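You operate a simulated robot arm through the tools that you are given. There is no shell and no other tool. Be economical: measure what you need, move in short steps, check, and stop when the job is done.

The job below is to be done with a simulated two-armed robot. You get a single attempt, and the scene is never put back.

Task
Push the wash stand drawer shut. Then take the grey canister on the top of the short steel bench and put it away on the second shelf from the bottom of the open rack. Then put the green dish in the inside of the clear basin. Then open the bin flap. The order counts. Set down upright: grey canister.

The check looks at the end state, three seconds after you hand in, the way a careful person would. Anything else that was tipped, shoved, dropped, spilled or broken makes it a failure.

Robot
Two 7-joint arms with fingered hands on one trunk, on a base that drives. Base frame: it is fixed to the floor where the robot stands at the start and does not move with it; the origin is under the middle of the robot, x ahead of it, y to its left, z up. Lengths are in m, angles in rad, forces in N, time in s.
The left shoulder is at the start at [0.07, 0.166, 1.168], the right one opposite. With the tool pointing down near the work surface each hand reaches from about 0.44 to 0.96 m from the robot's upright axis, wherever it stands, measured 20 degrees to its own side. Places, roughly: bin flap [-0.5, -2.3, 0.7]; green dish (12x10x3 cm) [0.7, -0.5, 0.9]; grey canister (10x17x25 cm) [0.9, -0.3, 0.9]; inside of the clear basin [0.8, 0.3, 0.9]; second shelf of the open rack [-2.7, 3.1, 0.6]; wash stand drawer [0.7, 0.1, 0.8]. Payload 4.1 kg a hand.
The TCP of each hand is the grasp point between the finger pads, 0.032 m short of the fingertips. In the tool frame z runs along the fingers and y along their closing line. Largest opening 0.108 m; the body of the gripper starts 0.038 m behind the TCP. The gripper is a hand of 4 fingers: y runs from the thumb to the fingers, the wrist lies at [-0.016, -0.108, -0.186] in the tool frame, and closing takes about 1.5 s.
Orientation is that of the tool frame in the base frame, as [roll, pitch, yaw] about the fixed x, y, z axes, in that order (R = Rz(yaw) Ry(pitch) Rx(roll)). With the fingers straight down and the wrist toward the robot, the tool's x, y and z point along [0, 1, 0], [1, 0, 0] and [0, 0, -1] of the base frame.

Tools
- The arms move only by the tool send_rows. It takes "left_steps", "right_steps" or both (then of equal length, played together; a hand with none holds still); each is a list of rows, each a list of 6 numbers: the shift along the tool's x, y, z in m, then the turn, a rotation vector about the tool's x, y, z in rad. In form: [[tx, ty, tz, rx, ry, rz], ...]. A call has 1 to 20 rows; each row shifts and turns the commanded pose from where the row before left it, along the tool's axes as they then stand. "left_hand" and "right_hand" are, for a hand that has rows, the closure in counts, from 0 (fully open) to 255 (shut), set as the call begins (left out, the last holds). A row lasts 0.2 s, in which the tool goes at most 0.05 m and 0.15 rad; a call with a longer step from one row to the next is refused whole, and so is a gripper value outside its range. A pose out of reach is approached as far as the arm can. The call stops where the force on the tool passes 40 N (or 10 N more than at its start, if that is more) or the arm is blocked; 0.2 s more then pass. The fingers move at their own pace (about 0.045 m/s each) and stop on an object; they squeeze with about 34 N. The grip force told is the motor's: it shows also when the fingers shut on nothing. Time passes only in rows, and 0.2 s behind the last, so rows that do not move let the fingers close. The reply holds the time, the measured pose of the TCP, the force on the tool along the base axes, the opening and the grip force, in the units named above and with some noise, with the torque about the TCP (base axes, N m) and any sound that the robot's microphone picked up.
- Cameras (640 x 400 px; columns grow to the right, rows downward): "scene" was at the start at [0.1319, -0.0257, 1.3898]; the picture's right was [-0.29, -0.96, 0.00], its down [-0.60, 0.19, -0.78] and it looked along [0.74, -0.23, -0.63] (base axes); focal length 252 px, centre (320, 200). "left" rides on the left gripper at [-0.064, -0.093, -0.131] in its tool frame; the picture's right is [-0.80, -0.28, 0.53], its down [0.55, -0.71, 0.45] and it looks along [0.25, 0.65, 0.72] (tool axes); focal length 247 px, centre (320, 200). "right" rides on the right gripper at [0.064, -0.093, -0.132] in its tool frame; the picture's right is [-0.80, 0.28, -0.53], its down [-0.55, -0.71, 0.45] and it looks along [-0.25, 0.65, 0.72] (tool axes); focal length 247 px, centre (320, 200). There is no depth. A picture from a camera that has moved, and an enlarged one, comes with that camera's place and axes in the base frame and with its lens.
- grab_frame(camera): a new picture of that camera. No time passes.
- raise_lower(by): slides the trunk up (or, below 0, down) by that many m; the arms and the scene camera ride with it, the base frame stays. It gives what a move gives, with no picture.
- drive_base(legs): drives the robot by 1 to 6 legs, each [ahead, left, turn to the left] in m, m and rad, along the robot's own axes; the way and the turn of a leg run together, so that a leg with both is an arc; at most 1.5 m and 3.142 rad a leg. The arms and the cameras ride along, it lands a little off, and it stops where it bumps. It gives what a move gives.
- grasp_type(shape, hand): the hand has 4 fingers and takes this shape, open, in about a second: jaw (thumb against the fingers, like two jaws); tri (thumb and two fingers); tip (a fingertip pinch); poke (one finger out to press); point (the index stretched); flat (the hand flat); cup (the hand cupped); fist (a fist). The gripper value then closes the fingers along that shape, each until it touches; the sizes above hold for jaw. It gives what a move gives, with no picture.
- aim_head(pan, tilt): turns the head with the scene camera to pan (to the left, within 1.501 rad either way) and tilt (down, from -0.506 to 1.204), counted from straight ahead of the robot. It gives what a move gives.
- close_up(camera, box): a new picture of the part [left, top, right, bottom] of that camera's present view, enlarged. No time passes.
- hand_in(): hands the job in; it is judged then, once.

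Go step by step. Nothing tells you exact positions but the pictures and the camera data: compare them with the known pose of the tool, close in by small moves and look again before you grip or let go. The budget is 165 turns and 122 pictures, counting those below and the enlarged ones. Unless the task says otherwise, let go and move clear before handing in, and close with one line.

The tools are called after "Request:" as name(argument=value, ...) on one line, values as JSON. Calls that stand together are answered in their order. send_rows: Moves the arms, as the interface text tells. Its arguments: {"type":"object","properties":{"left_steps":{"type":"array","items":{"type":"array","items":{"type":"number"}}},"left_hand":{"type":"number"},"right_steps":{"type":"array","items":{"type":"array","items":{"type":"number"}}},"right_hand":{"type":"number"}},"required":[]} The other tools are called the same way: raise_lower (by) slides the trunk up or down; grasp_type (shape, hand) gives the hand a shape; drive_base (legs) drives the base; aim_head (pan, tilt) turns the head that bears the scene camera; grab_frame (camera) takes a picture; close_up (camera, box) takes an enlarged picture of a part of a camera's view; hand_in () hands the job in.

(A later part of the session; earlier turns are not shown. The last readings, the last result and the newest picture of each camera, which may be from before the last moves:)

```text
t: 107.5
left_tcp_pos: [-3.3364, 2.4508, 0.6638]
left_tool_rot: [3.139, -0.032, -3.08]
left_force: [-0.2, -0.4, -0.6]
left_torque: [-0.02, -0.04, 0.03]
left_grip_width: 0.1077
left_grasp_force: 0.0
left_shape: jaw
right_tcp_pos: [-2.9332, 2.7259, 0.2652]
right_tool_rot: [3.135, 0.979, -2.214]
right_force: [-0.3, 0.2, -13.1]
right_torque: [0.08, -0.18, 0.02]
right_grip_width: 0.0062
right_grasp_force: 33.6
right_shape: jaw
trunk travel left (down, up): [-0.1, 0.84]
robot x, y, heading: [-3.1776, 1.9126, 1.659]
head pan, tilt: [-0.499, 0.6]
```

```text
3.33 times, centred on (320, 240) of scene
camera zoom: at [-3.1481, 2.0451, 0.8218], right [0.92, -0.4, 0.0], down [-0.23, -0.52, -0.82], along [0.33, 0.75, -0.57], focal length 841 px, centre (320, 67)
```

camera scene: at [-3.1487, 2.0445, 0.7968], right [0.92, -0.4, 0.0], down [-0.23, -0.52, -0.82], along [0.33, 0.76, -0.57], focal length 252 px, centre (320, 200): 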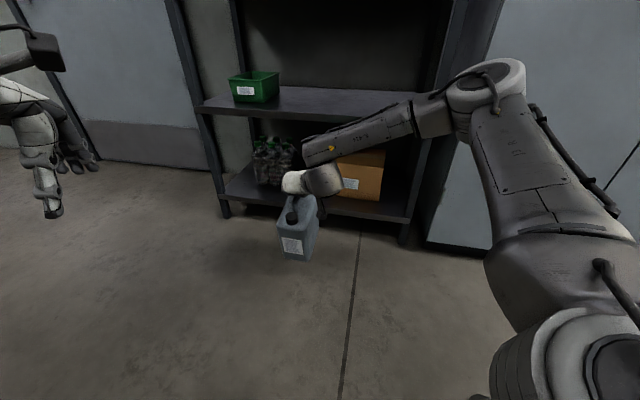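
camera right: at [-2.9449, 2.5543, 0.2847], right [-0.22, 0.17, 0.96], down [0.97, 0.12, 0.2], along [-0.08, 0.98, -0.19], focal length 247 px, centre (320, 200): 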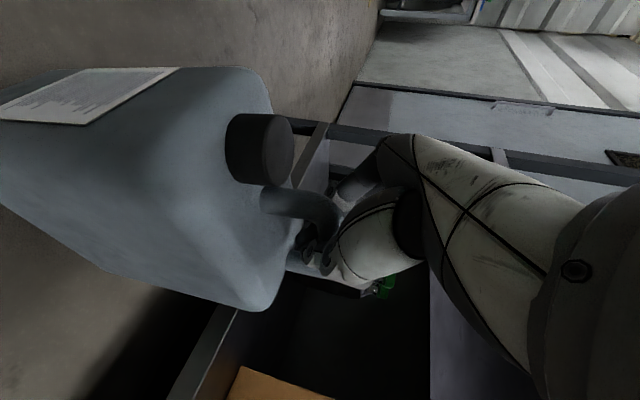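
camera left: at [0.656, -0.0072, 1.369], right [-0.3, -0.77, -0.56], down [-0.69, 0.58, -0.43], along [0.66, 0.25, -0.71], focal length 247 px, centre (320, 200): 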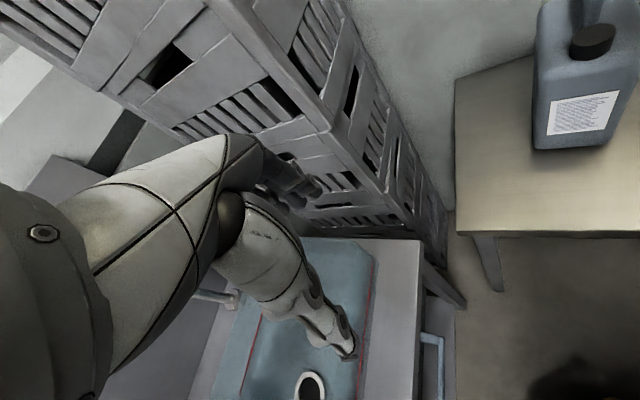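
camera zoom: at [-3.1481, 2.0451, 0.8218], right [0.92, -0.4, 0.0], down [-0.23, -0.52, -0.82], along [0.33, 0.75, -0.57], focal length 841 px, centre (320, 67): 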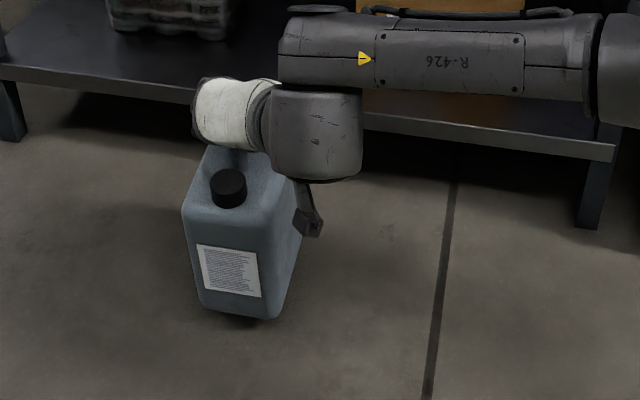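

The canister is lifted and lined up with the hand. I raise the arm and trunk to shelf height before flattening the hand.

Request:
send_rows(right_steps=[[-0.0358, 0, -0.0238, 0, 0, 0], [-0.0358, 0, -0.0238, 0, 0, 0], [-0.0358, 0, -0.0238, 0, 0, 0], [-0.0358, 0, -0.0238, 0, 0, 0], [-0.0358, 0, -0.0238, 0, 0, 0], [-0.0358, 0, -0.0238, 0, 0, 0], [-0.0358, 0, -0.0238, 0, 0, 0], [0, 0, 0, 0, -0.08, 0], [0, 0, 0, 0, -0.08, 0]])

Request:
raise_lower(by=0.23)

Request:
grab_frame(camera="right")

Request:
grab_frame(camera="scene")

```text
t: 109.5
left_tcp_pos: [-3.3365, 2.4511, 0.6648]
left_tool_rot: [3.139, -0.033, -3.083]
left_force: [0.2, -0.3, -0.1]
left_torque: [0.01, 0.0, 0.02]
left_grip_width: 0.1077
left_grasp_force: 0.0
left_shape: jaw
right_tcp_pos: [-2.9335, 2.7263, 0.5668]
right_tool_rot: [3.138, 1.141, -2.211]
right_force: [-0.4, 0.6, -13.0]
right_torque: [-0.17, 0.02, 0.03]
right_grip_width: 0.0059
right_grasp_force: 33.6
right_shape: jaw
trunk travel left (down, up): [-0.1, 0.84]
robot x, y, heading: [-3.1773, 1.9118, 1.661]
head pan, tilt: [-0.499, 0.6]
```

```text
t: 112.0
left_tcp_pos: [-3.336, 2.4521, 0.895]
left_tool_rot: [3.138, -0.032, -3.081]
left_force: [-0.5, -0.3, -0.2]
left_torque: [0.0, -0.01, -0.03]
left_grip_width: 0.1076
left_grasp_force: 0.1
left_shape: jaw
right_tcp_pos: [-2.9327, 2.7267, 0.7969]
right_tool_rot: [3.134, 1.139, -2.214]
right_force: [1.1, -0.2, -13.4]
right_torque: [-0.13, 0.01, 0.03]
right_grip_width: 0.0059
right_grasp_force: 33.4
right_shape: jaw
trunk travel left (down, up): [-0.33, 0.61]
robot x, y, heading: [-3.1828, 1.9106, 1.659]
head pan, tilt: [-0.499, 0.6]
```

```text
58 pictures are left
camera right: at [-2.9448, 2.5541, 0.7926], right [-0.31, 0.05, 0.95], down [0.95, 0.09, 0.31], along [-0.07, 0.99, -0.07], focal length 247 px, centre (320, 200)
```

right: 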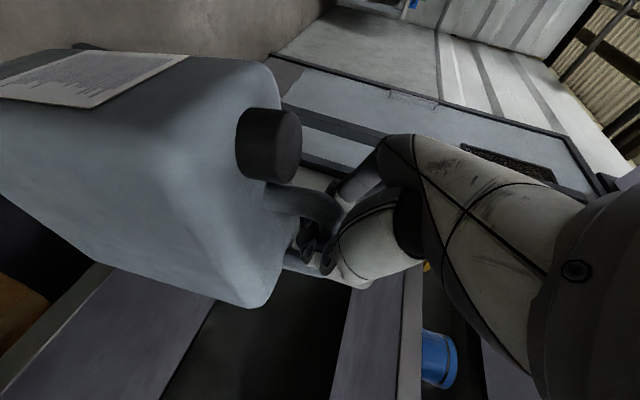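

```text
57 pictures are left
camera scene: at [-3.1479, 2.0455, 1.0519], right [0.92, -0.4, 0.0], down [-0.23, -0.52, -0.82], along [0.33, 0.75, -0.57], focal length 252 px, centre (320, 200)
```

scene: 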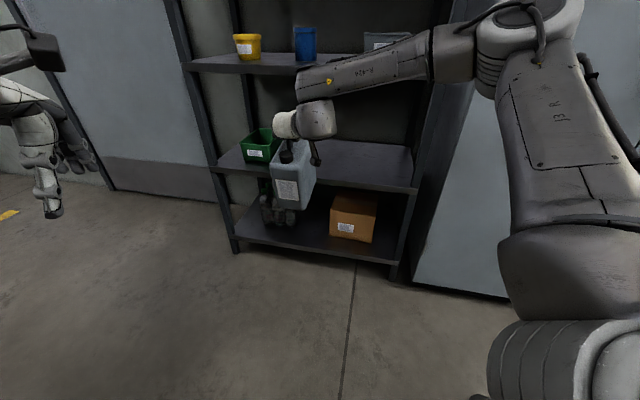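

The hand is now flatter and the canister close to level. To keep the elbow clear of the cabinet I'll enter slightly obliquely: shift left, turn right 0.3, then check.

Request:
drive_base(legs=[[0.111, 0.214, 0], [0, 0, -0.3]])

Request:
aim_head(pan=-0.3, tilt=0.5)

Request:
grab_frame(camera="scene")

Request:
close_up(camera="scene", box=[230, 60, 490, 260])

```text
t: 114.8
left_tcp_pos: [-3.3989, 2.5646, 0.8949]
left_tool_rot: [3.138, -0.033, 2.9]
left_force: [0.1, 0.0, -0.5]
left_torque: [-0.01, 0.0, 0.03]
left_grip_width: 0.1078
left_grasp_force: 0.1
left_shape: jaw
right_tcp_pos: [-2.9328, 2.7084, 0.7966]
right_tool_rot: [3.127, 1.139, -2.522]
right_force: [-0.2, 0.4, -12.6]
right_torque: [-0.14, -0.03, 0.03]
right_grip_width: 0.0057
right_grasp_force: 34.0
right_shape: jaw
trunk travel left (down, up): [-0.33, 0.61]
robot x, y, heading: [-3.4104, 2.0038, 1.356]
head pan, tilt: [-0.499, 0.6]
```

```text
t: 115.5
left_tcp_pos: [-3.3988, 2.5645, 0.895]
left_tool_rot: [3.136, -0.031, 2.903]
left_force: [-0.9, -0.8, 0.2]
left_torque: [0.02, -0.01, 0.01]
left_grip_width: 0.1078
left_grasp_force: 0.1
left_shape: jaw
right_tcp_pos: [-2.9338, 2.7071, 0.7966]
right_tool_rot: [3.137, 1.139, -2.514]
right_force: [0.2, 0.4, -12.5]
right_torque: [-0.18, -0.07, -0.02]
right_grip_width: 0.0057
right_grasp_force: 34.0
right_shape: jaw
trunk travel left (down, up): [-0.33, 0.61]
robot x, y, heading: [-3.4068, 2.0064, 1.353]
head pan, tilt: [-0.3, 0.499]
```

```text
56 pictures are left
camera scene: at [-3.3531, 2.1333, 1.061], right [0.87, -0.49, 0.0], down [-0.24, -0.42, -0.88], along [0.43, 0.76, -0.48], focal length 252 px, centre (320, 200)
```

scene: 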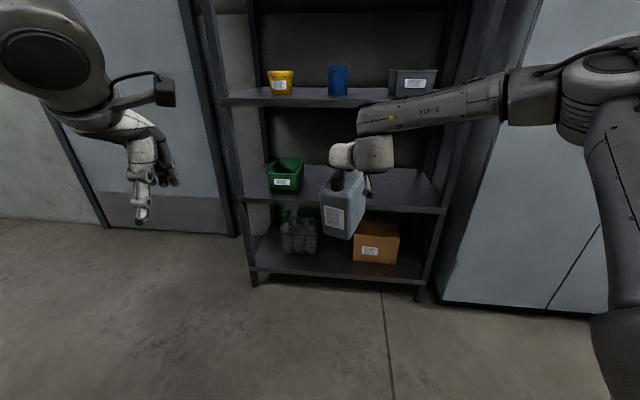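

```text
2.00 times, centred on (360, 160) of scene
camera zoom: at [-3.3531, 2.1333, 1.061], right [0.87, -0.49, 0.0], down [-0.24, -0.42, -0.88], along [0.43, 0.76, -0.48], focal length 505 px, centre (240, 280)
```

zoom: 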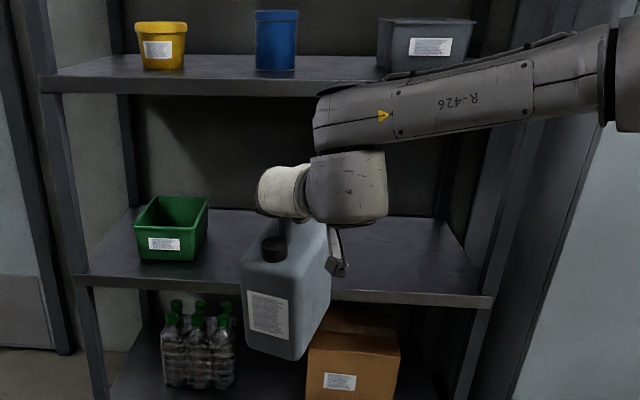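

Everything is clear so far: canister about 3 cm above shelf level. I drive in most of the way.

Request:
drive_base(legs=[[0.201, -0.088, 0]])

Request:
grab_frame(camera="scene")

Request:
close_up(camera="scene", box=[270, 80, 510, 270])

Request:
grab_frame(camera="right")

```text
t: 117.2
left_tcp_pos: [-3.2699, 2.7498, 0.8944]
left_tool_rot: [3.138, -0.032, 2.904]
left_force: [-0.2, 0.6, 0.5]
left_torque: [-0.01, 0.01, 0.01]
left_grip_width: 0.1079
left_grasp_force: 0.0
left_shape: jaw
right_tcp_pos: [-2.8034, 2.8924, 0.7958]
right_tool_rot: [3.128, 1.139, -2.518]
right_force: [1.7, 0.5, -13.6]
right_torque: [-0.09, -0.12, -0.02]
right_grip_width: 0.0058
right_grasp_force: 34.0
right_shape: jaw
trunk travel left (down, up): [-0.33, 0.61]
robot x, y, heading: [-3.2818, 2.1864, 1.354]
head pan, tilt: [-0.3, 0.499]
```

```text
54 pictures are left
camera scene: at [-3.223, 2.3177, 1.0609], right [0.87, -0.49, 0.0], down [-0.24, -0.42, -0.88], along [0.43, 0.76, -0.48], focal length 252 px, centre (320, 200)
```

scene: 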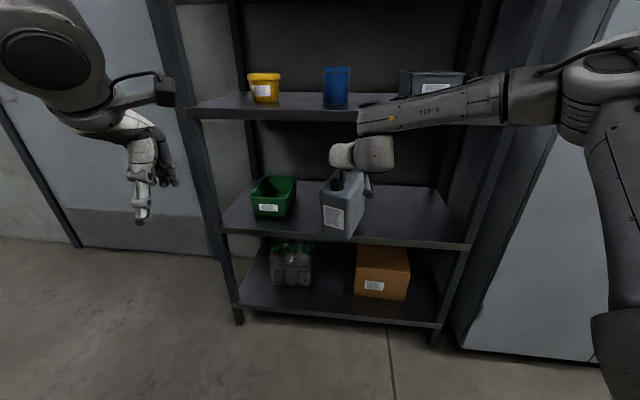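

```text
2.11 times, centred on (390, 175) of scene
camera zoom: at [-3.223, 2.3177, 1.0609], right [0.87, -0.49, 0.0], down [-0.24, -0.42, -0.88], along [0.43, 0.76, -0.48], focal length 531 px, centre (173, 253)
```

zoom: 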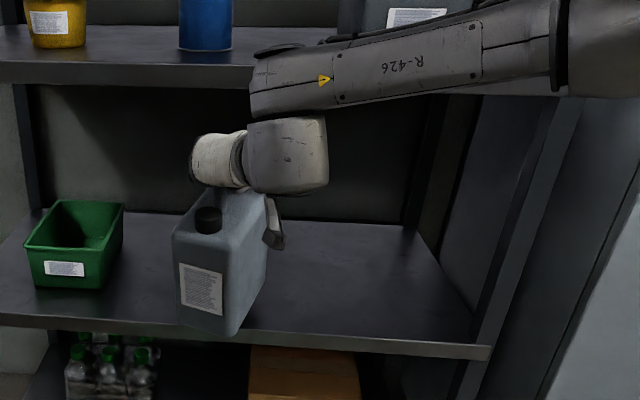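

```text
52 pictures are left
camera right: at [-2.8664, 2.7315, 0.7919], right [-0.29, 0.14, 0.95], down [0.93, -0.19, 0.31], along [0.22, 0.97, -0.07], focal length 247 px, centre (320, 200)
```

right: 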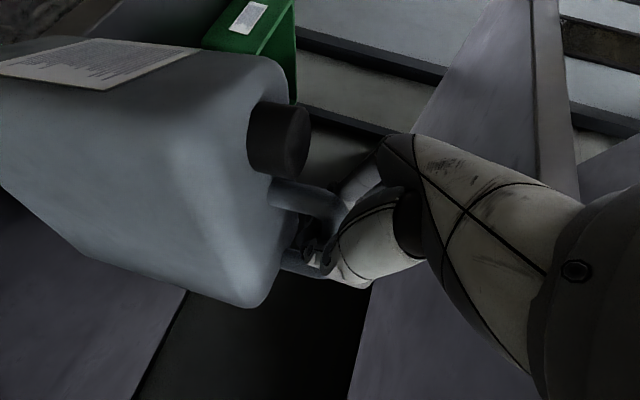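

Clearances look fine (wrist about 0.2 m out from the edge). I drive the last 0.10 m.

Request:
drive_base(legs=[[0.096, -0.042, 0]])

Request:
close_up(camera="scene", box=[270, 80, 510, 270])

```text
t: 118.4
left_tcp_pos: [-3.2076, 2.833, 0.894]
left_tool_rot: [3.138, -0.033, 2.903]
left_force: [-0.3, -0.2, -0.8]
left_torque: [-0.02, 0.05, -0.02]
left_grip_width: 0.1074
left_grasp_force: 0.1
left_shape: jaw
right_tcp_pos: [-2.7421, 2.976, 0.7944]
right_tool_rot: [3.14, 1.137, -2.512]
right_force: [0.4, 1.0, -13.2]
right_torque: [-0.13, -0.09, 0.0]
right_grip_width: 0.0058
right_grasp_force: 33.9
right_shape: jaw
trunk travel left (down, up): [-0.33, 0.61]
robot x, y, heading: [-3.217, 2.2719, 1.359]
head pan, tilt: [-0.3, 0.499]
```

```text
2.11 times, centred on (390, 175) of scene
camera zoom: at [-3.1612, 2.4017, 1.0609], right [0.87, -0.49, 0.0], down [-0.24, -0.42, -0.88], along [0.43, 0.76, -0.48], focal length 531 px, centre (173, 253)
```

zoom: 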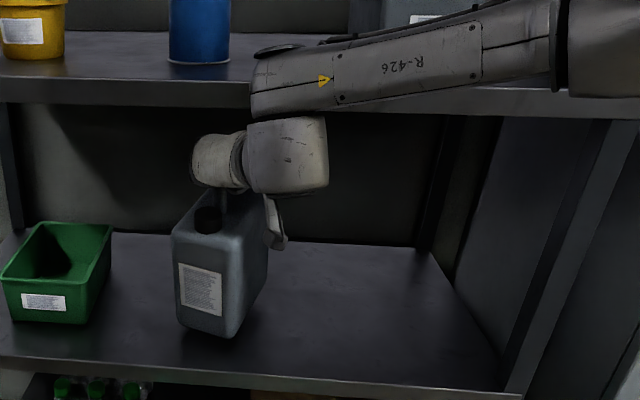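

The canister is over the shelf with its front inside the edge. I lower with the trunk in small steps.

Request:
raise_lower(by=-0.015)

Request:
raise_lower(by=-0.006)

Request:
close_up(camera="scene", box=[310, 130, 430, 250])

```text
t: 119.0
left_tcp_pos: [-3.2087, 2.8311, 0.8809]
left_tool_rot: [3.136, -0.033, 2.902]
left_force: [0.5, -0.3, 0.1]
left_torque: [0.02, -0.02, 0.0]
left_grip_width: 0.1076
left_grasp_force: 0.2
left_shape: jaw
right_tcp_pos: [-2.7423, 2.9737, 0.7816]
right_tool_rot: [3.136, 1.138, -2.513]
right_force: [1.3, 0.7, -6.8]
right_torque: [-0.14, 0.08, 0.0]
right_grip_width: 0.0057
right_grasp_force: 34.0
right_shape: jaw
trunk travel left (down, up): [-0.315, 0.625]
robot x, y, heading: [-3.222, 2.2719, 1.357]
head pan, tilt: [-0.3, 0.499]
```

```text
t: 119.5
left_tcp_pos: [-3.2077, 2.8317, 0.8734]
left_tool_rot: [3.136, -0.032, 2.902]
left_force: [-0.1, -0.5, 0.6]
left_torque: [0.0, 0.01, 0.01]
left_grip_width: 0.1081
left_grasp_force: 0.1
left_shape: jaw
right_tcp_pos: [-2.742, 2.9742, 0.7748]
right_tool_rot: [3.136, 1.139, -2.513]
right_force: [0.1, -0.4, -8.2]
right_torque: [-0.17, 0.07, -0.04]
right_grip_width: 0.0053
right_grasp_force: 34.4
right_shape: jaw
trunk travel left (down, up): [-0.309, 0.631]
robot x, y, heading: [-3.2151, 2.2724, 1.359]
head pan, tilt: [-0.3, 0.499]
```

```text
3.33 times, centred on (370, 190) of scene
camera zoom: at [-3.162, 2.4003, 1.04], right [0.87, -0.49, 0.0], down [-0.24, -0.42, -0.88], along [0.43, 0.76, -0.48], focal length 841 px, centre (153, 233)
```

zoom: 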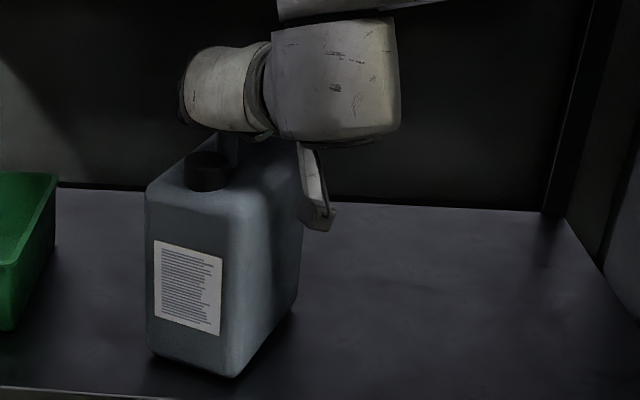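

One edge is touching and it levels as it descends. I continue in tiny steps.

Request:
raise_lower(by=-0.005)

Request:
raise_lower(by=-0.005)

Request:
close_up(camera="scene", box=[310, 130, 430, 250])

```text
t: 120.1
left_tcp_pos: [-3.2078, 2.8312, 0.8701]
left_tool_rot: [3.136, -0.032, 2.903]
left_force: [-0.4, -0.9, 0.1]
left_torque: [0.01, 0.0, -0.01]
left_grip_width: 0.1078
left_grasp_force: 0.0
left_shape: jaw
right_tcp_pos: [-2.7423, 2.9736, 0.7722]
right_tool_rot: [3.13, 1.141, -2.518]
right_force: [2.0, 3.2, 0.3]
right_torque: [0.0, 0.03, 0.05]
right_grip_width: 0.0052
right_grasp_force: 33.5
right_shape: jaw
trunk travel left (down, up): [-0.304, 0.636]
robot x, y, heading: [-3.2168, 2.2704, 1.36]
head pan, tilt: [-0.3, 0.499]
```

```text
t: 120.6
left_tcp_pos: [-3.2098, 2.8309, 0.8649]
left_tool_rot: [3.135, -0.032, 2.903]
left_force: [-0.2, -0.3, 0.2]
left_torque: [0.0, -0.03, 0.0]
left_grip_width: 0.1077
left_grasp_force: 0.1
left_shape: jaw
right_tcp_pos: [-2.7435, 2.9746, 0.7693]
right_tool_rot: [3.129, 1.143, -2.518]
right_force: [3.0, 6.0, 12.8]
right_torque: [0.23, -0.27, 0.14]
right_grip_width: 0.0046
right_grasp_force: 34.2
right_shape: jaw
trunk travel left (down, up): [-0.299, 0.641]
robot x, y, heading: [-3.2171, 2.2747, 1.359]
head pan, tilt: [-0.3, 0.499]
```

```text
3.33 times, centred on (370, 190) of scene
camera zoom: at [-3.1633, 2.3987, 1.0306], right [0.87, -0.49, 0.0], down [-0.23, -0.42, -0.88], along [0.43, 0.77, -0.48], focal length 841 px, centre (153, 233)
```

zoom: 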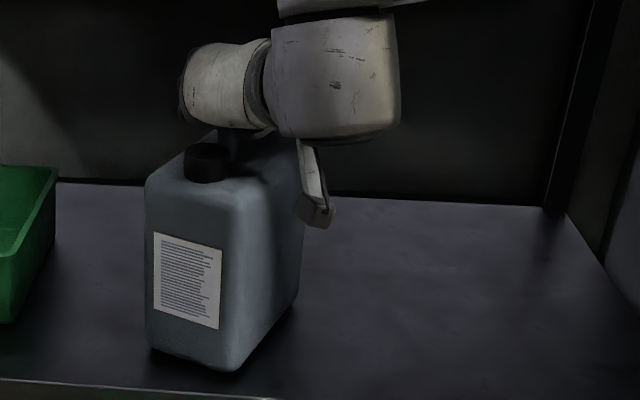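

It now stands on the shelf with the load off the hand. I release it.

Request:
send_rows(right_steps=[[0, 0, 0, 0, 0, 0], [0, 0, 0, 0, 0, 0], [0, 0, 0, 0, 0, 0], [0, 0, 0, 0, 0, 0], [0, 0, 0, 0, 0, 0], [0, 0, 0, 0, 0, 0], [0, 0, 0, 0, 0, 0]], right_hand=0)

Request:
close_up(camera="scene", box=[290, 100, 450, 260])

Request:
grab_frame(camera="right")

```text
t: 122.2
left_tcp_pos: [-3.2093, 2.8315, 0.8651]
left_tool_rot: [3.133, -0.033, 2.904]
left_force: [-0.7, 0.2, 0.0]
left_torque: [-0.03, 0.0, 0.02]
left_grip_width: 0.1078
left_grasp_force: 0.0
left_shape: jaw
right_tcp_pos: [-2.7425, 2.9741, 0.7667]
right_tool_rot: [3.135, 1.14, -2.514]
right_force: [0.0, -0.7, -0.1]
right_torque: [-0.01, 0.03, 0.0]
right_grip_width: 0.1078
right_grasp_force: 0.0
right_shape: jaw
trunk travel left (down, up): [-0.299, 0.641]
robot x, y, heading: [-3.2182, 2.2688, 1.358]
head pan, tilt: [-0.3, 0.499]
```

```text
2.50 times, centred on (370, 180) of scene
camera zoom: at [-3.1627, 2.3994, 1.0303], right [0.87, -0.49, 0.0], down [-0.24, -0.42, -0.88], along [0.43, 0.76, -0.48], focal length 631 px, centre (195, 250)
```

zoom: 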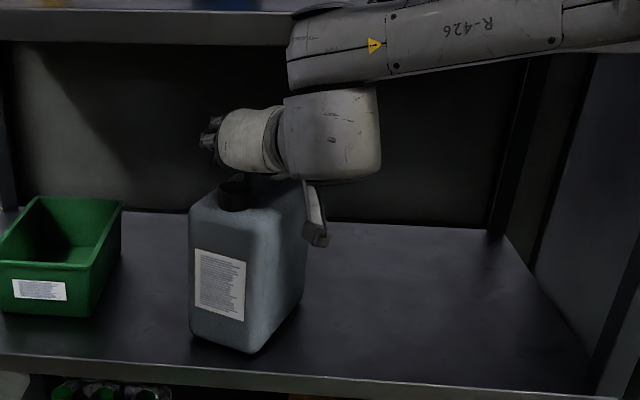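

```text
47 pictures are left
camera right: at [-2.8052, 2.8132, 0.7624], right [-0.29, 0.14, 0.95], down [0.93, -0.19, 0.31], along [0.23, 0.97, -0.07], focal length 247 px, centre (320, 200)
```

right: 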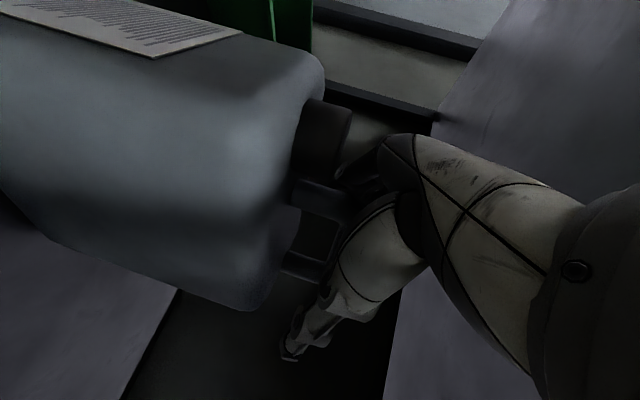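

The canister stands upright on the second shelf. I retreat the open hand up slightly and back along its own axis.

Request:
send_rows(right_steps=[[-0.011, 0, -0.005, 0, 0, 0], [0, 0, -0.02, 0, 0, 0], [0, 0, -0.02, 0, 0, 0], [0, 0, -0.025, 0, 0, 0], [0, 0, -0.03, 0, 0, 0], [0, 0, -0.03, 0, 0, 0], [0, 0, -0.03, 0, 0, 0]])

Request:
grab_frame(camera="scene")

```text
t: 123.8
left_tcp_pos: [-3.2096, 2.8306, 0.8655]
left_tool_rot: [3.134, -0.03, 2.903]
left_force: [0.0, 0.2, -0.1]
left_torque: [0.0, 0.02, 0.01]
left_grip_width: 0.1077
left_grasp_force: 0.1
left_shape: jaw
right_tcp_pos: [-2.8582, 2.8902, 0.8436]
right_tool_rot: [3.128, 1.141, -2.521]
right_force: [0.1, -0.6, -0.5]
right_torque: [0.0, -0.01, -0.03]
right_grip_width: 0.1075
right_grasp_force: 0.1
right_shape: jaw
trunk travel left (down, up): [-0.299, 0.641]
robot x, y, heading: [-3.2166, 2.2704, 1.356]
head pan, tilt: [-0.3, 0.499]
```

```text
46 pictures are left
camera scene: at [-3.163, 2.3992, 1.0304], right [0.87, -0.49, 0.0], down [-0.23, -0.42, -0.88], along [0.43, 0.76, -0.48], focal length 252 px, centre (320, 200)
```

scene: 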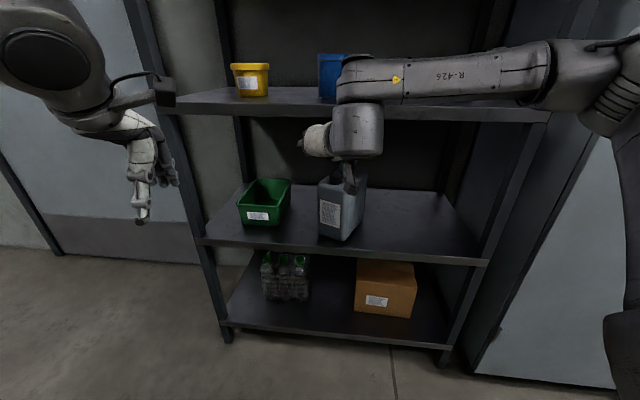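

The canister is put away and upright. I back out from the rack, restore the trunk height and take a last look at it.

Request:
drive_base(legs=[[-0.46, 0.2, 0]])

Request:
raise_lower(by=0.376)

Request:
close_up(camera="scene", box=[220, 130, 520, 330])

```text
t: 126.8
left_tcp_pos: [-3.4999, 2.4221, 0.8652]
left_tool_rot: [3.136, -0.032, 2.892]
left_force: [-0.4, 0.0, 0.1]
left_torque: [0.0, -0.03, 0.0]
left_grip_width: 0.1078
left_grasp_force: 0.0
left_shape: jaw
right_tcp_pos: [-3.1498, 2.4778, 0.8442]
right_tool_rot: [3.131, 1.141, -2.526]
right_force: [-0.3, 0.0, -1.0]
right_torque: [0.02, 0.02, -0.02]
right_grip_width: 0.1075
right_grasp_force: 0.0
right_shape: jaw
trunk travel left (down, up): [-0.299, 0.641]
robot x, y, heading: [-3.5149, 1.8615, 1.351]
head pan, tilt: [-0.3, 0.499]
```

```text
t: 130.4
left_tcp_pos: [-3.5018, 2.4223, 1.2405]
left_tool_rot: [3.136, -0.031, 2.893]
left_force: [0.8, -0.5, -0.5]
left_torque: [-0.02, 0.0, -0.02]
left_grip_width: 0.1077
left_grasp_force: 0.0
left_shape: jaw
right_tcp_pos: [-3.1502, 2.4773, 1.2189]
right_tool_rot: [3.133, 1.14, -2.526]
right_force: [-0.1, -0.3, -0.2]
right_torque: [0.0, 0.0, -0.02]
right_grip_width: 0.1078
right_grasp_force: 0.0
right_shape: jaw
trunk travel left (down, up): [-0.675, 0.265]
robot x, y, heading: [-3.5168, 1.8623, 1.344]
head pan, tilt: [-0.3, 0.499]
```

```text
2.00 times, centred on (370, 230) of scene
camera zoom: at [-3.4585, 1.99, 1.4063], right [0.87, -0.5, 0.0], down [-0.24, -0.41, -0.88], along [0.44, 0.76, -0.48], focal length 505 px, centre (220, 140)
```

zoom: 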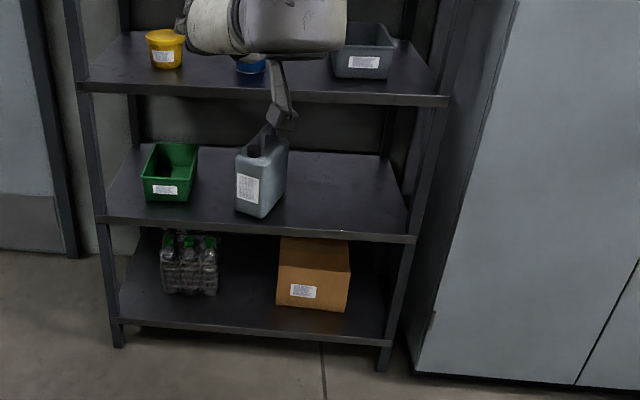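

All good there. I turn the right hand back to fingers-down and drive back toward the benches.

Request:
send_rows(right_steps=[[0, 0, 0, 0, 0.1425, 0], [0, 0, 0, 0, 0.1425, 0], [0, 0, 0, 0, 0.1425, 0], [0, 0, 0, 0, 0.1425, 0], [0, 0, 0, 0, 0.1425, 0], [0, 0, 0, 0, 0.1425, 0], [0, 0, 0, 0, 0.1425, 0], [0, 0, 0, 0, 0.1425, 0], [0, 0, 0, 0, 0, 0.14], [0, 0, 0, 0, 0, 0.14], [0, 0, 0, 0, 0, 0.14], [0, 0, 0, 0, 0, 0.14], [0, 0, 0, 0, 0, 0.14], [0, 0, 0, 0, 0, 0.14]])

Request:
drive_base(legs=[[0, 0, -2.01], [1.5, 0, 0], [1.5, 0, 0], [0.18, 0, 0]])

Request:
aim_head(pan=0.2, tilt=0.5)

Request:
grab_frame(camera="scene")

```text
t: 133.4
left_tcp_pos: [-3.5017, 2.4223, 1.2405]
left_tool_rot: [3.135, -0.032, 2.893]
left_force: [-0.1, -0.1, -0.8]
left_torque: [0.0, 0.02, -0.02]
left_grip_width: 0.108
left_grasp_force: 0.0
left_shape: jaw
right_tcp_pos: [-3.1572, 2.4787, 1.211]
right_tool_rot: [2.477, 0.517, 2.766]
right_force: [-0.1, 0.3, 0.6]
right_torque: [0.01, 0.0, 0.02]
right_grip_width: 0.1076
right_grasp_force: 0.1
right_shape: jaw
right hand out of reach, approached as far as the arm can: row 3, 4, 5, 6, 7, 8
trunk travel left (down, up): [-0.675, 0.265]
robot x, y, heading: [-3.5143, 1.8634, 1.346]
head pan, tilt: [-0.3, 0.499]
```

```text
t: 153.8
left_tcp_pos: [-0.512, -0.3478, 1.2433]
left_tool_rot: [3.134, -0.032, 0.873]
left_force: [-0.9, 0.4, 0.2]
left_torque: [0.02, -0.03, 0.03]
left_grip_width: 0.1078
left_grasp_force: 0.1
left_shape: jaw
right_tcp_pos: [-0.6096, -0.6826, 1.2136]
right_tool_rot: [2.474, 0.516, 0.747]
right_force: [-0.4, -0.4, 0.0]
right_torque: [-0.01, -0.03, 0.03]
right_grip_width: 0.1079
right_grasp_force: 0.1
right_shape: jaw
trunk travel left (down, up): [-0.675, 0.265]
robot x, y, heading: [-1.0036, -0.0924, -0.672]
head pan, tilt: [-0.3, 0.499]
```

```text
t: 154.8
left_tcp_pos: [-0.5129, -0.3532, 1.2423]
left_tool_rot: [3.135, -0.035, 0.874]
left_force: [0.7, 0.3, -0.5]
left_torque: [0.05, -0.03, -0.02]
left_grip_width: 0.1075
left_grasp_force: 0.0
left_shape: jaw
right_tcp_pos: [-0.6101, -0.6863, 1.2119]
right_tool_rot: [2.478, 0.514, 0.749]
right_force: [1.0, 1.0, -0.1]
right_torque: [0.0, -0.02, 0.02]
right_grip_width: 0.1077
right_grasp_force: 0.1
right_shape: jaw
trunk travel left (down, up): [-0.675, 0.265]
robot x, y, heading: [-1.009, -0.0953, -0.673]
head pan, tilt: [0.201, 0.499]
```

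```text
44 pictures are left
camera scene: at [-0.8829, -0.1608, 1.4072], right [-0.45, -0.89, 0.01], down [-0.43, 0.21, -0.88], along [0.78, -0.4, -0.48], focal length 252 px, centre (320, 200)
```

scene: 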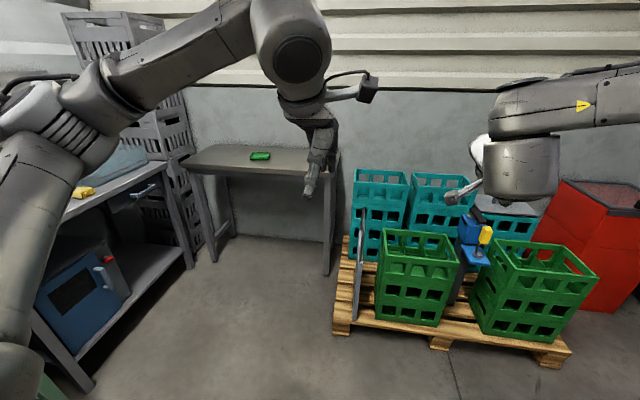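

The right hand ended with a skewed wrist, so I correct it to point straight down, forward of the robot.

Request:
send_rows(right_steps=[[0, 0, 0, 0.133, 0, 0], [0, 0, 0, 0.133, 0, 0], [0, 0, 0, 0.133, 0, 0], [0, 0, 0, 0.133, 0, 0], [0, 0, 0, 0.133, 0, 0], [0, 0, 0, 0, 0.1288, 0], [0, 0, 0, 0, 0.1288, 0], [0, 0, 0, 0, 0.1288, 0], [0, 0, 0, 0, 0.1288, 0], [0, 0, 0, 0, 0, -0.149]])

```text
t: 157.0
left_tcp_pos: [-0.5124, -0.3525, 1.243]
left_tool_rot: [3.136, -0.037, 0.872]
left_force: [-0.5, 0.1, 0.3]
left_torque: [-0.03, -0.02, 0.02]
left_grip_width: 0.108
left_grasp_force: 0.1
left_shape: jaw
right_tcp_pos: [-0.6111, -0.6878, 1.2117]
right_tool_rot: [-3.14, -0.005, 0.896]
right_force: [-0.2, -0.6, 0.9]
right_torque: [-0.02, -0.01, -0.02]
right_grip_width: 0.1076
right_grasp_force: 0.1
right_shape: jaw
trunk travel left (down, up): [-0.675, 0.265]
robot x, y, heading: [-1.0065, -0.0936, -0.667]
head pan, tilt: [0.201, 0.499]
```

Hand is straight again. I drive to the steel bench so the right hand arrives above the green dish.

Request:
drive_base(legs=[[0, 0, 0.367], [1.107, 0.336, 0]])

Request:
aim_head(pan=-0.3, tilt=0.65)

Request:
grab_frame(camera="scene")

Request:
grab_frame(camera="right")

```text
t: 164.0
left_tcp_pos: [0.7046, -0.1747, 1.2411]
left_tool_rot: [3.135, -0.035, 1.232]
left_force: [-0.9, 0.8, 0.1]
left_torque: [-0.01, 0.02, -0.01]
left_grip_width: 0.1075
left_grasp_force: 0.1
left_shape: jaw
right_tcp_pos: [0.7297, -0.5239, 1.211]
right_tool_rot: [-3.137, -0.003, 1.254]
right_force: [0.4, 0.1, -0.3]
right_torque: [-0.02, -0.02, 0.0]
right_grip_width: 0.1075
right_grasp_force: 0.0
right_shape: jaw
trunk travel left (down, up): [-0.675, 0.265]
robot x, y, heading: [0.1481, -0.1082, -0.315]
head pan, tilt: [0.201, 0.499]
```

```text
t: 164.9
left_tcp_pos: [0.7046, -0.1752, 1.2415]
left_tool_rot: [3.134, -0.035, 1.232]
left_force: [1.0, 0.6, -0.3]
left_torque: [0.0, -0.01, 0.03]
left_grip_width: 0.1077
left_grasp_force: 0.1
left_shape: jaw
right_tcp_pos: [0.7289, -0.524, 1.2104]
right_tool_rot: [-3.138, -0.004, 1.255]
right_force: [-1.1, -0.2, -0.3]
right_torque: [0.0, 0.0, 0.0]
right_grip_width: 0.1078
right_grasp_force: 0.0
right_shape: jaw
trunk travel left (down, up): [-0.675, 0.265]
robot x, y, heading: [0.1492, -0.1063, -0.31]
head pan, tilt: [-0.3, 0.649]
```

```text
43 pictures are left
camera scene: at [0.2688, -0.1716, 1.393], right [-0.57, -0.82, 0.0], down [-0.5, 0.35, -0.8], along [0.65, -0.46, -0.6], focal length 252 px, centre (320, 200)
```

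scene: 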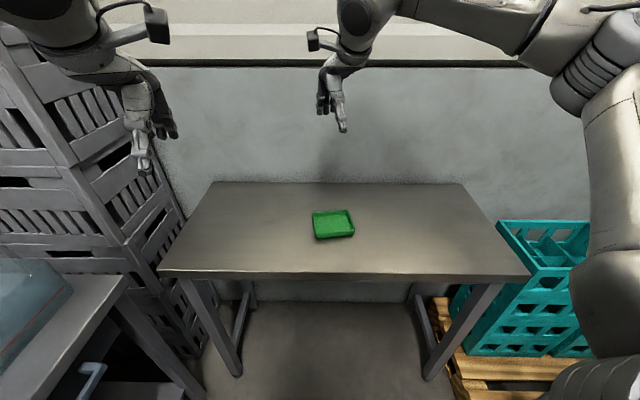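

```text
42 pictures are left
camera right: at [0.6616, -0.4337, 1.3416], right [0.02, -0.85, 0.53], down [-0.84, -0.3, -0.45], along [0.54, -0.44, -0.72], focal length 247 px, centre (320, 200)
```

right: 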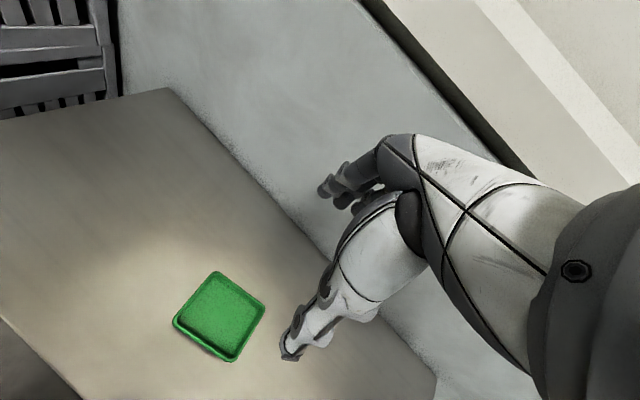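

Both views show the dish clearly; I enlarge it to measure its rim and orientation.

Request:
close_up(camera="right", box=[150, 250, 290, 380])

Request:
close_up(camera="scene", box=[290, 190, 380, 260])

```text
3.08 times, centred on (220, 315) of right
camera zoom: at [0.6616, -0.4337, 1.3416], right [0.02, -0.85, 0.53], down [-0.84, -0.3, -0.45], along [0.54, -0.44, -0.72], focal length 760 px, centre (628, -154)
```

zoom: 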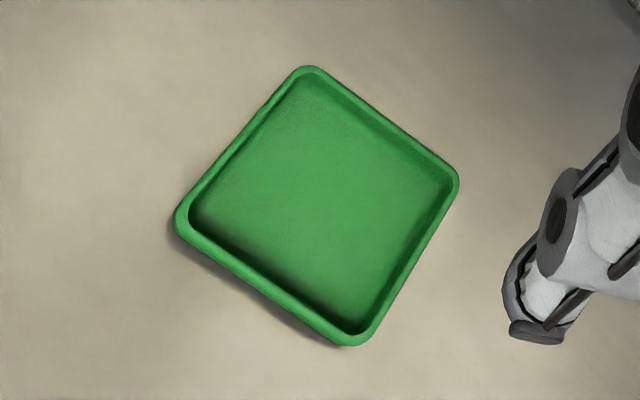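

```text
5.71 times, centred on (335, 225) of scene
camera zoom: at [0.2688, -0.1716, 1.393], right [-0.57, -0.82, 0.0], down [-0.5, 0.35, -0.8], along [0.65, -0.46, -0.6], focal length 1442 px, centre (234, 57)
```

zoom: 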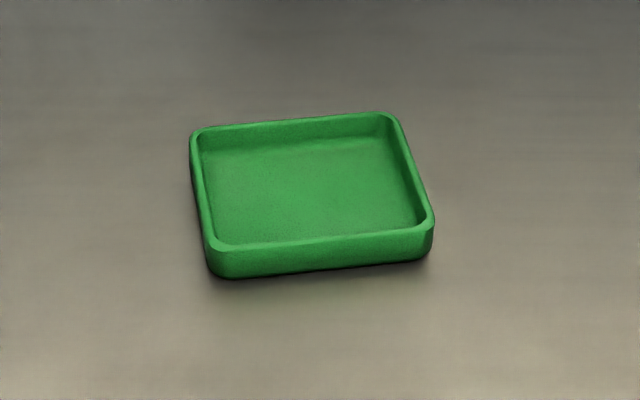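

The dish's near rim side runs from about [0.704, -0.466] to [0.654, -0.563] at z 0.874. I'll pinch that side at its middle, thumb outside, and first go above it.

Request:
send_rows(right_steps=[[0, 0, 0, 0, 0, 0.08], [0, 0, 0, 0, 0, 0.08], [-0.0075, -0.0243, 0, 0, 0, 0], [-0.0075, -0.0243, 0, 0, 0, 0], [0, 0, 0.0417, 0, 0, 0], [0, 0, 0.0417, 0, 0, 0], [0, 0, 0.0417, 0, 0, 0], [0, 0, 0.0417, 0, 0, 0], [0, 0, 0.0417, 0, 0, 0], [0, 0, 0.0417, 0, 0, 0]], right_hand=0)

Request:
grab_frame(camera="right")

Request:
close_up(camera="scene", box=[260, 130, 420, 270])

```text
t: 167.1
left_tcp_pos: [0.705, -0.1759, 1.2409]
left_tool_rot: [3.137, -0.035, 1.233]
left_force: [0.0, 0.1, -0.6]
left_torque: [0.01, 0.05, -0.03]
left_grip_width: 0.1077
left_grasp_force: 0.0
left_shape: jaw
right_tcp_pos: [0.6796, -0.5157, 0.9597]
right_tool_rot: [-3.139, -0.006, 1.094]
right_force: [0.0, -0.5, -0.7]
right_torque: [0.01, 0.01, 0.05]
right_grip_width: 0.108
right_grasp_force: 0.0
right_shape: jaw
trunk travel left (down, up): [-0.675, 0.265]
robot x, y, heading: [0.1495, -0.1056, -0.312]
head pan, tilt: [-0.3, 0.649]
```

```text
39 pictures are left
camera right: at [0.6269, -0.4154, 1.0908], right [-0.11, -0.84, 0.53], down [-0.88, -0.16, -0.45], along [0.46, -0.52, -0.72], focal length 247 px, centre (320, 200)
```

right: 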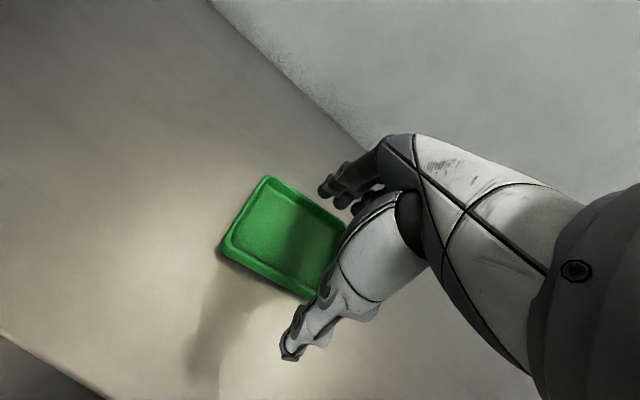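

```text
2.86 times, centred on (340, 200) of scene
camera zoom: at [0.2697, -0.1724, 1.3929], right [-0.57, -0.82, 0.0], down [-0.5, 0.35, -0.8], along [0.65, -0.46, -0.61], focal length 721 px, centre (263, 200)
```

zoom: 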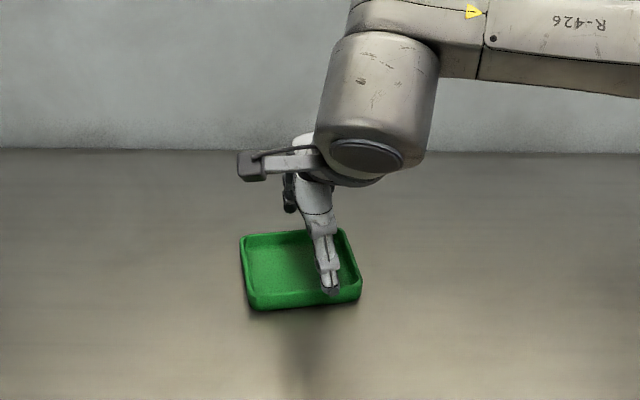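

The projection of the point below the fingers falls right on the middle of the near rim. I lower to gripping height.

Request:
send_rows(right_steps=[[0, 0, 0.025, 0, 0, 0], [0, 0, 0.025, 0, 0, 0], [0, 0, 0.0135, 0, 0, 0], [0, 0, 0.007, 0, 0, 0]])

Request:
grab_frame(camera="right")

```text
t: 168.1
left_tcp_pos: [0.7037, -0.1758, 1.2411]
left_tool_rot: [3.134, -0.035, 1.234]
left_force: [-0.9, 0.1, 0.8]
left_torque: [-0.04, 0.01, 0.0]
left_grip_width: 0.1075
left_grasp_force: 0.1
left_shape: jaw
right_tcp_pos: [0.6793, -0.5133, 0.8893]
right_tool_rot: [-3.139, -0.002, 1.093]
right_force: [-0.7, -0.7, 0.7]
right_torque: [-0.01, 0.04, 0.01]
right_grip_width: 0.1079
right_grasp_force: 0.0
right_shape: jaw
trunk travel left (down, up): [-0.675, 0.265]
robot x, y, heading: [0.1483, -0.1108, -0.31]
head pan, tilt: [-0.3, 0.649]
```

```text
37 pictures are left
camera right: at [0.6261, -0.4137, 1.0211], right [-0.11, -0.84, 0.53], down [-0.88, -0.16, -0.45], along [0.46, -0.52, -0.72], focal length 247 px, centre (320, 200)
```

right: 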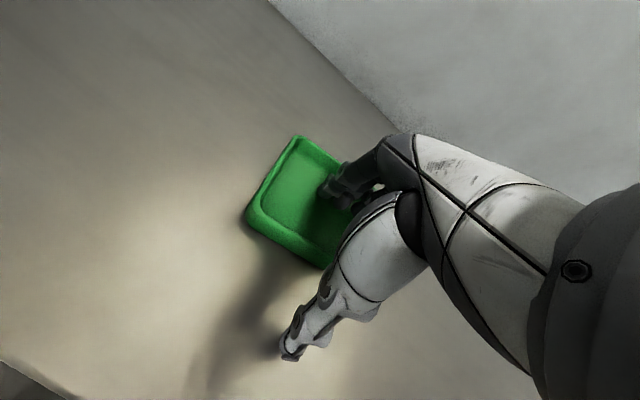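

Fingers are inside and the thumb outside the near rim. A small centring shift, then close.

Request:
send_rows(right_steps=[[0, -0.006, 0, 0, 0, 0], [0, 0, 0, 0, 0, 0], [0, 0, 0, 0, 0, 0], [0, 0, 0, 0, 0, 0], [0, 0, 0, 0, 0, 0], [0, 0, 0, 0, 0, 0], [0, 0, 0, 0, 0, 0], [0, 0, 0, 0, 0, 0], [0, 0, 0, 0, 0, 0]], right_hand=255)

Request:
send_rows(right_steps=[[0, 0, -0.02, 0, 0, 0], [0, 0, -0.03, 0, 0, 0], [0, 0, -0.03, 0, 0, 0]])

Request:
grab_frame(camera="right")

Request:
close_up(camera="scene", box=[260, 110, 420, 250])

```text
t: 170.1
left_tcp_pos: [0.7035, -0.1741, 1.2416]
left_tool_rot: [3.136, -0.037, 1.232]
left_force: [0.2, -0.2, 0.1]
left_torque: [-0.02, -0.01, -0.01]
left_grip_width: 0.1079
left_grasp_force: 0.0
left_shape: jaw
right_tcp_pos: [0.6725, -0.51, 0.889]
right_tool_rot: [-3.14, -0.001, 1.094]
right_force: [-0.6, -0.3, 6.5]
right_torque: [-0.07, -0.25, -0.16]
right_grip_width: 0.0096
right_grasp_force: 33.8
right_shape: jaw
trunk travel left (down, up): [-0.675, 0.265]
robot x, y, heading: [0.1478, -0.1034, -0.313]
head pan, tilt: [-0.3, 0.649]
```

```text
t: 170.9
left_tcp_pos: [0.7043, -0.174, 1.2413]
left_tool_rot: [3.135, -0.036, 1.231]
left_force: [0.1, 0.3, 0.0]
left_torque: [-0.03, -0.03, 0.0]
left_grip_width: 0.1077
left_grasp_force: 0.1
left_shape: jaw
right_tcp_pos: [0.6724, -0.5081, 0.9706]
right_tool_rot: [-3.136, -0.001, 1.096]
right_force: [-0.7, 0.5, -1.1]
right_torque: [0.03, 0.09, 0.02]
right_grip_width: 0.0085
right_grasp_force: 34.0
right_shape: jaw
trunk travel left (down, up): [-0.675, 0.265]
robot x, y, heading: [0.1499, -0.1061, -0.311]
head pan, tilt: [-0.3, 0.649]
```

```text
36 pictures are left
camera right: at [0.6202, -0.4091, 1.1018], right [-0.11, -0.84, 0.53], down [-0.88, -0.16, -0.45], along [0.46, -0.52, -0.72], focal length 247 px, centre (320, 200)
```

right: 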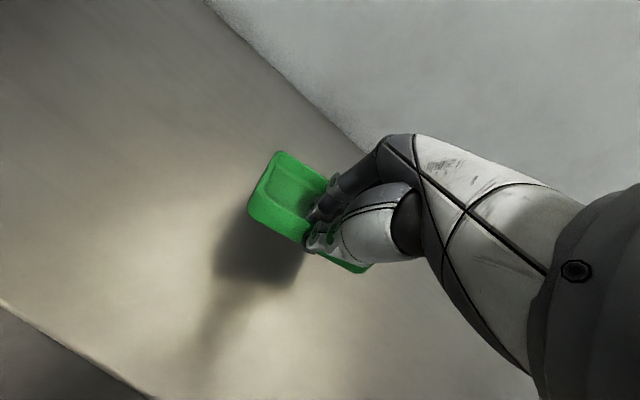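

```text
2.86 times, centred on (340, 180) of scene
camera zoom: at [0.2689, -0.1715, 1.3929], right [-0.57, -0.82, 0.0], down [-0.5, 0.35, -0.8], along [0.65, -0.46, -0.6], focal length 721 px, centre (263, 257)
```

zoom: 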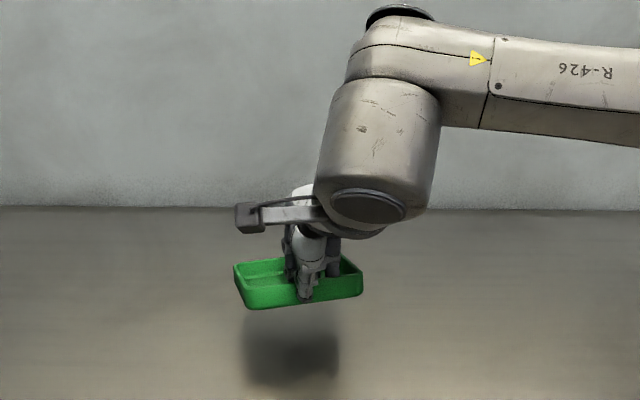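

The dish is held. I lift it well clear and turn toward the basin.

Request:
send_rows(right_steps=[[0, 0, -0.045, 0, 0, 0], [0, 0, -0.045, 0, 0, 0], [0, 0, -0.045, 0, 0, 0], [0, 0, -0.045, 0, 0, 0], [0, 0, -0.045, 0, 0, 0]])

Request:
drive_base(legs=[[0, 0, 1.2]])

Request:
aim_head(pan=-0.3, tilt=0.65)

Request:
grab_frame(camera="scene")

Request:
grab_frame(camera="right")

```text
t: 172.1
left_tcp_pos: [0.7041, -0.1747, 1.2411]
left_tool_rot: [3.135, -0.037, 1.233]
left_force: [0.0, 0.8, 0.0]
left_torque: [0.02, 0.0, 0.0]
left_grip_width: 0.1078
left_grasp_force: 0.1
left_shape: jaw
right_tcp_pos: [0.6707, -0.5106, 1.1948]
right_tool_rot: [-3.138, -0.003, 1.094]
right_force: [-0.3, 0.1, -1.0]
right_torque: [0.03, 0.07, -0.02]
right_grip_width: 0.0082
right_grasp_force: 33.7
right_shape: jaw
trunk travel left (down, up): [-0.675, 0.265]
robot x, y, heading: [0.1514, -0.103, -0.311]
head pan, tilt: [-0.3, 0.649]
```

```text
t: 175.5
left_tcp_pos: [0.4079, 0.388, 1.2408]
left_tool_rot: [3.135, -0.037, 2.448]
left_force: [0.3, -0.3, 0.4]
left_torque: [0.02, 0.02, 0.02]
left_grip_width: 0.1077
left_grasp_force: 0.1
left_shape: jaw
right_tcp_pos: [0.7118, 0.2418, 1.1947]
right_tool_rot: [-3.139, 0.0, 2.311]
right_force: [0.7, -0.2, -2.0]
right_torque: [-0.03, 0.1, 0.01]
right_grip_width: 0.0083
right_grasp_force: 34.2
right_shape: jaw
trunk travel left (down, up): [-0.675, 0.265]
robot x, y, heading: [0.1546, -0.1056, 0.902]
head pan, tilt: [-0.3, 0.649]
```

```text
t: 176.1
left_tcp_pos: [0.4081, 0.3908, 1.241]
left_tool_rot: [3.135, -0.037, 2.447]
left_force: [-0.3, 0.1, 0.4]
left_torque: [0.0, 0.0, 0.0]
left_grip_width: 0.1079
left_grasp_force: 0.0
left_shape: jaw
right_tcp_pos: [0.7104, 0.242, 1.1936]
right_tool_rot: [-3.138, -0.003, 2.31]
right_force: [1.2, -0.8, -2.0]
right_torque: [-0.05, 0.03, 0.0]
right_grip_width: 0.0085
right_grasp_force: 33.6
right_shape: jaw
trunk travel left (down, up): [-0.675, 0.265]
robot x, y, heading: [0.15, -0.1088, 0.905]
head pan, tilt: [-0.3, 0.649]
```

```text
34 pictures are left
camera scene: at [0.2527, -0.0173, 1.3929], right [0.57, -0.82, 0.0], down [-0.5, -0.34, -0.8], along [0.66, 0.45, -0.6], focal length 252 px, centre (320, 200)
```

scene: 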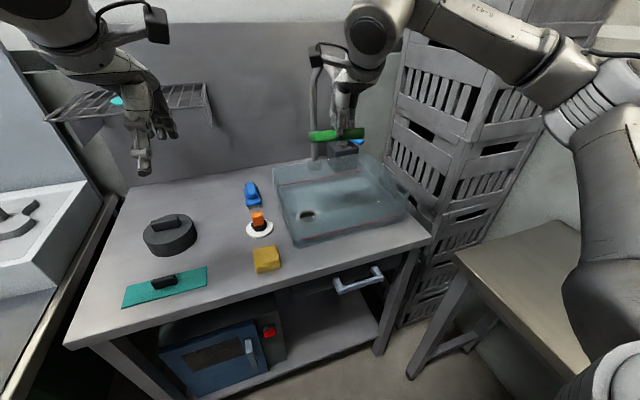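

```text
33 pictures are left
camera right: at [0.6006, 0.2274, 1.3262], right [0.75, -0.4, 0.53], down [-0.15, -0.88, -0.45], along [0.64, 0.25, -0.72], focal length 247 px, centre (320, 200)
```

right: 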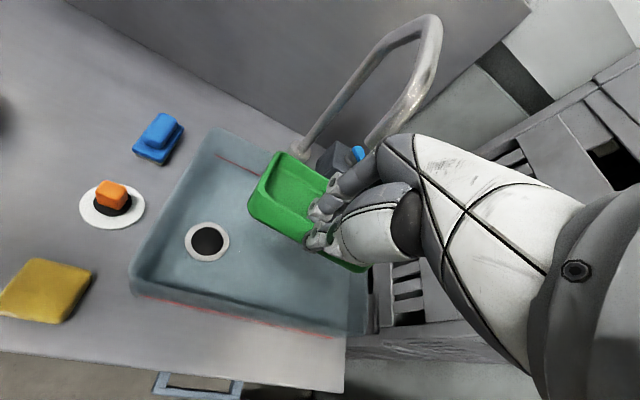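

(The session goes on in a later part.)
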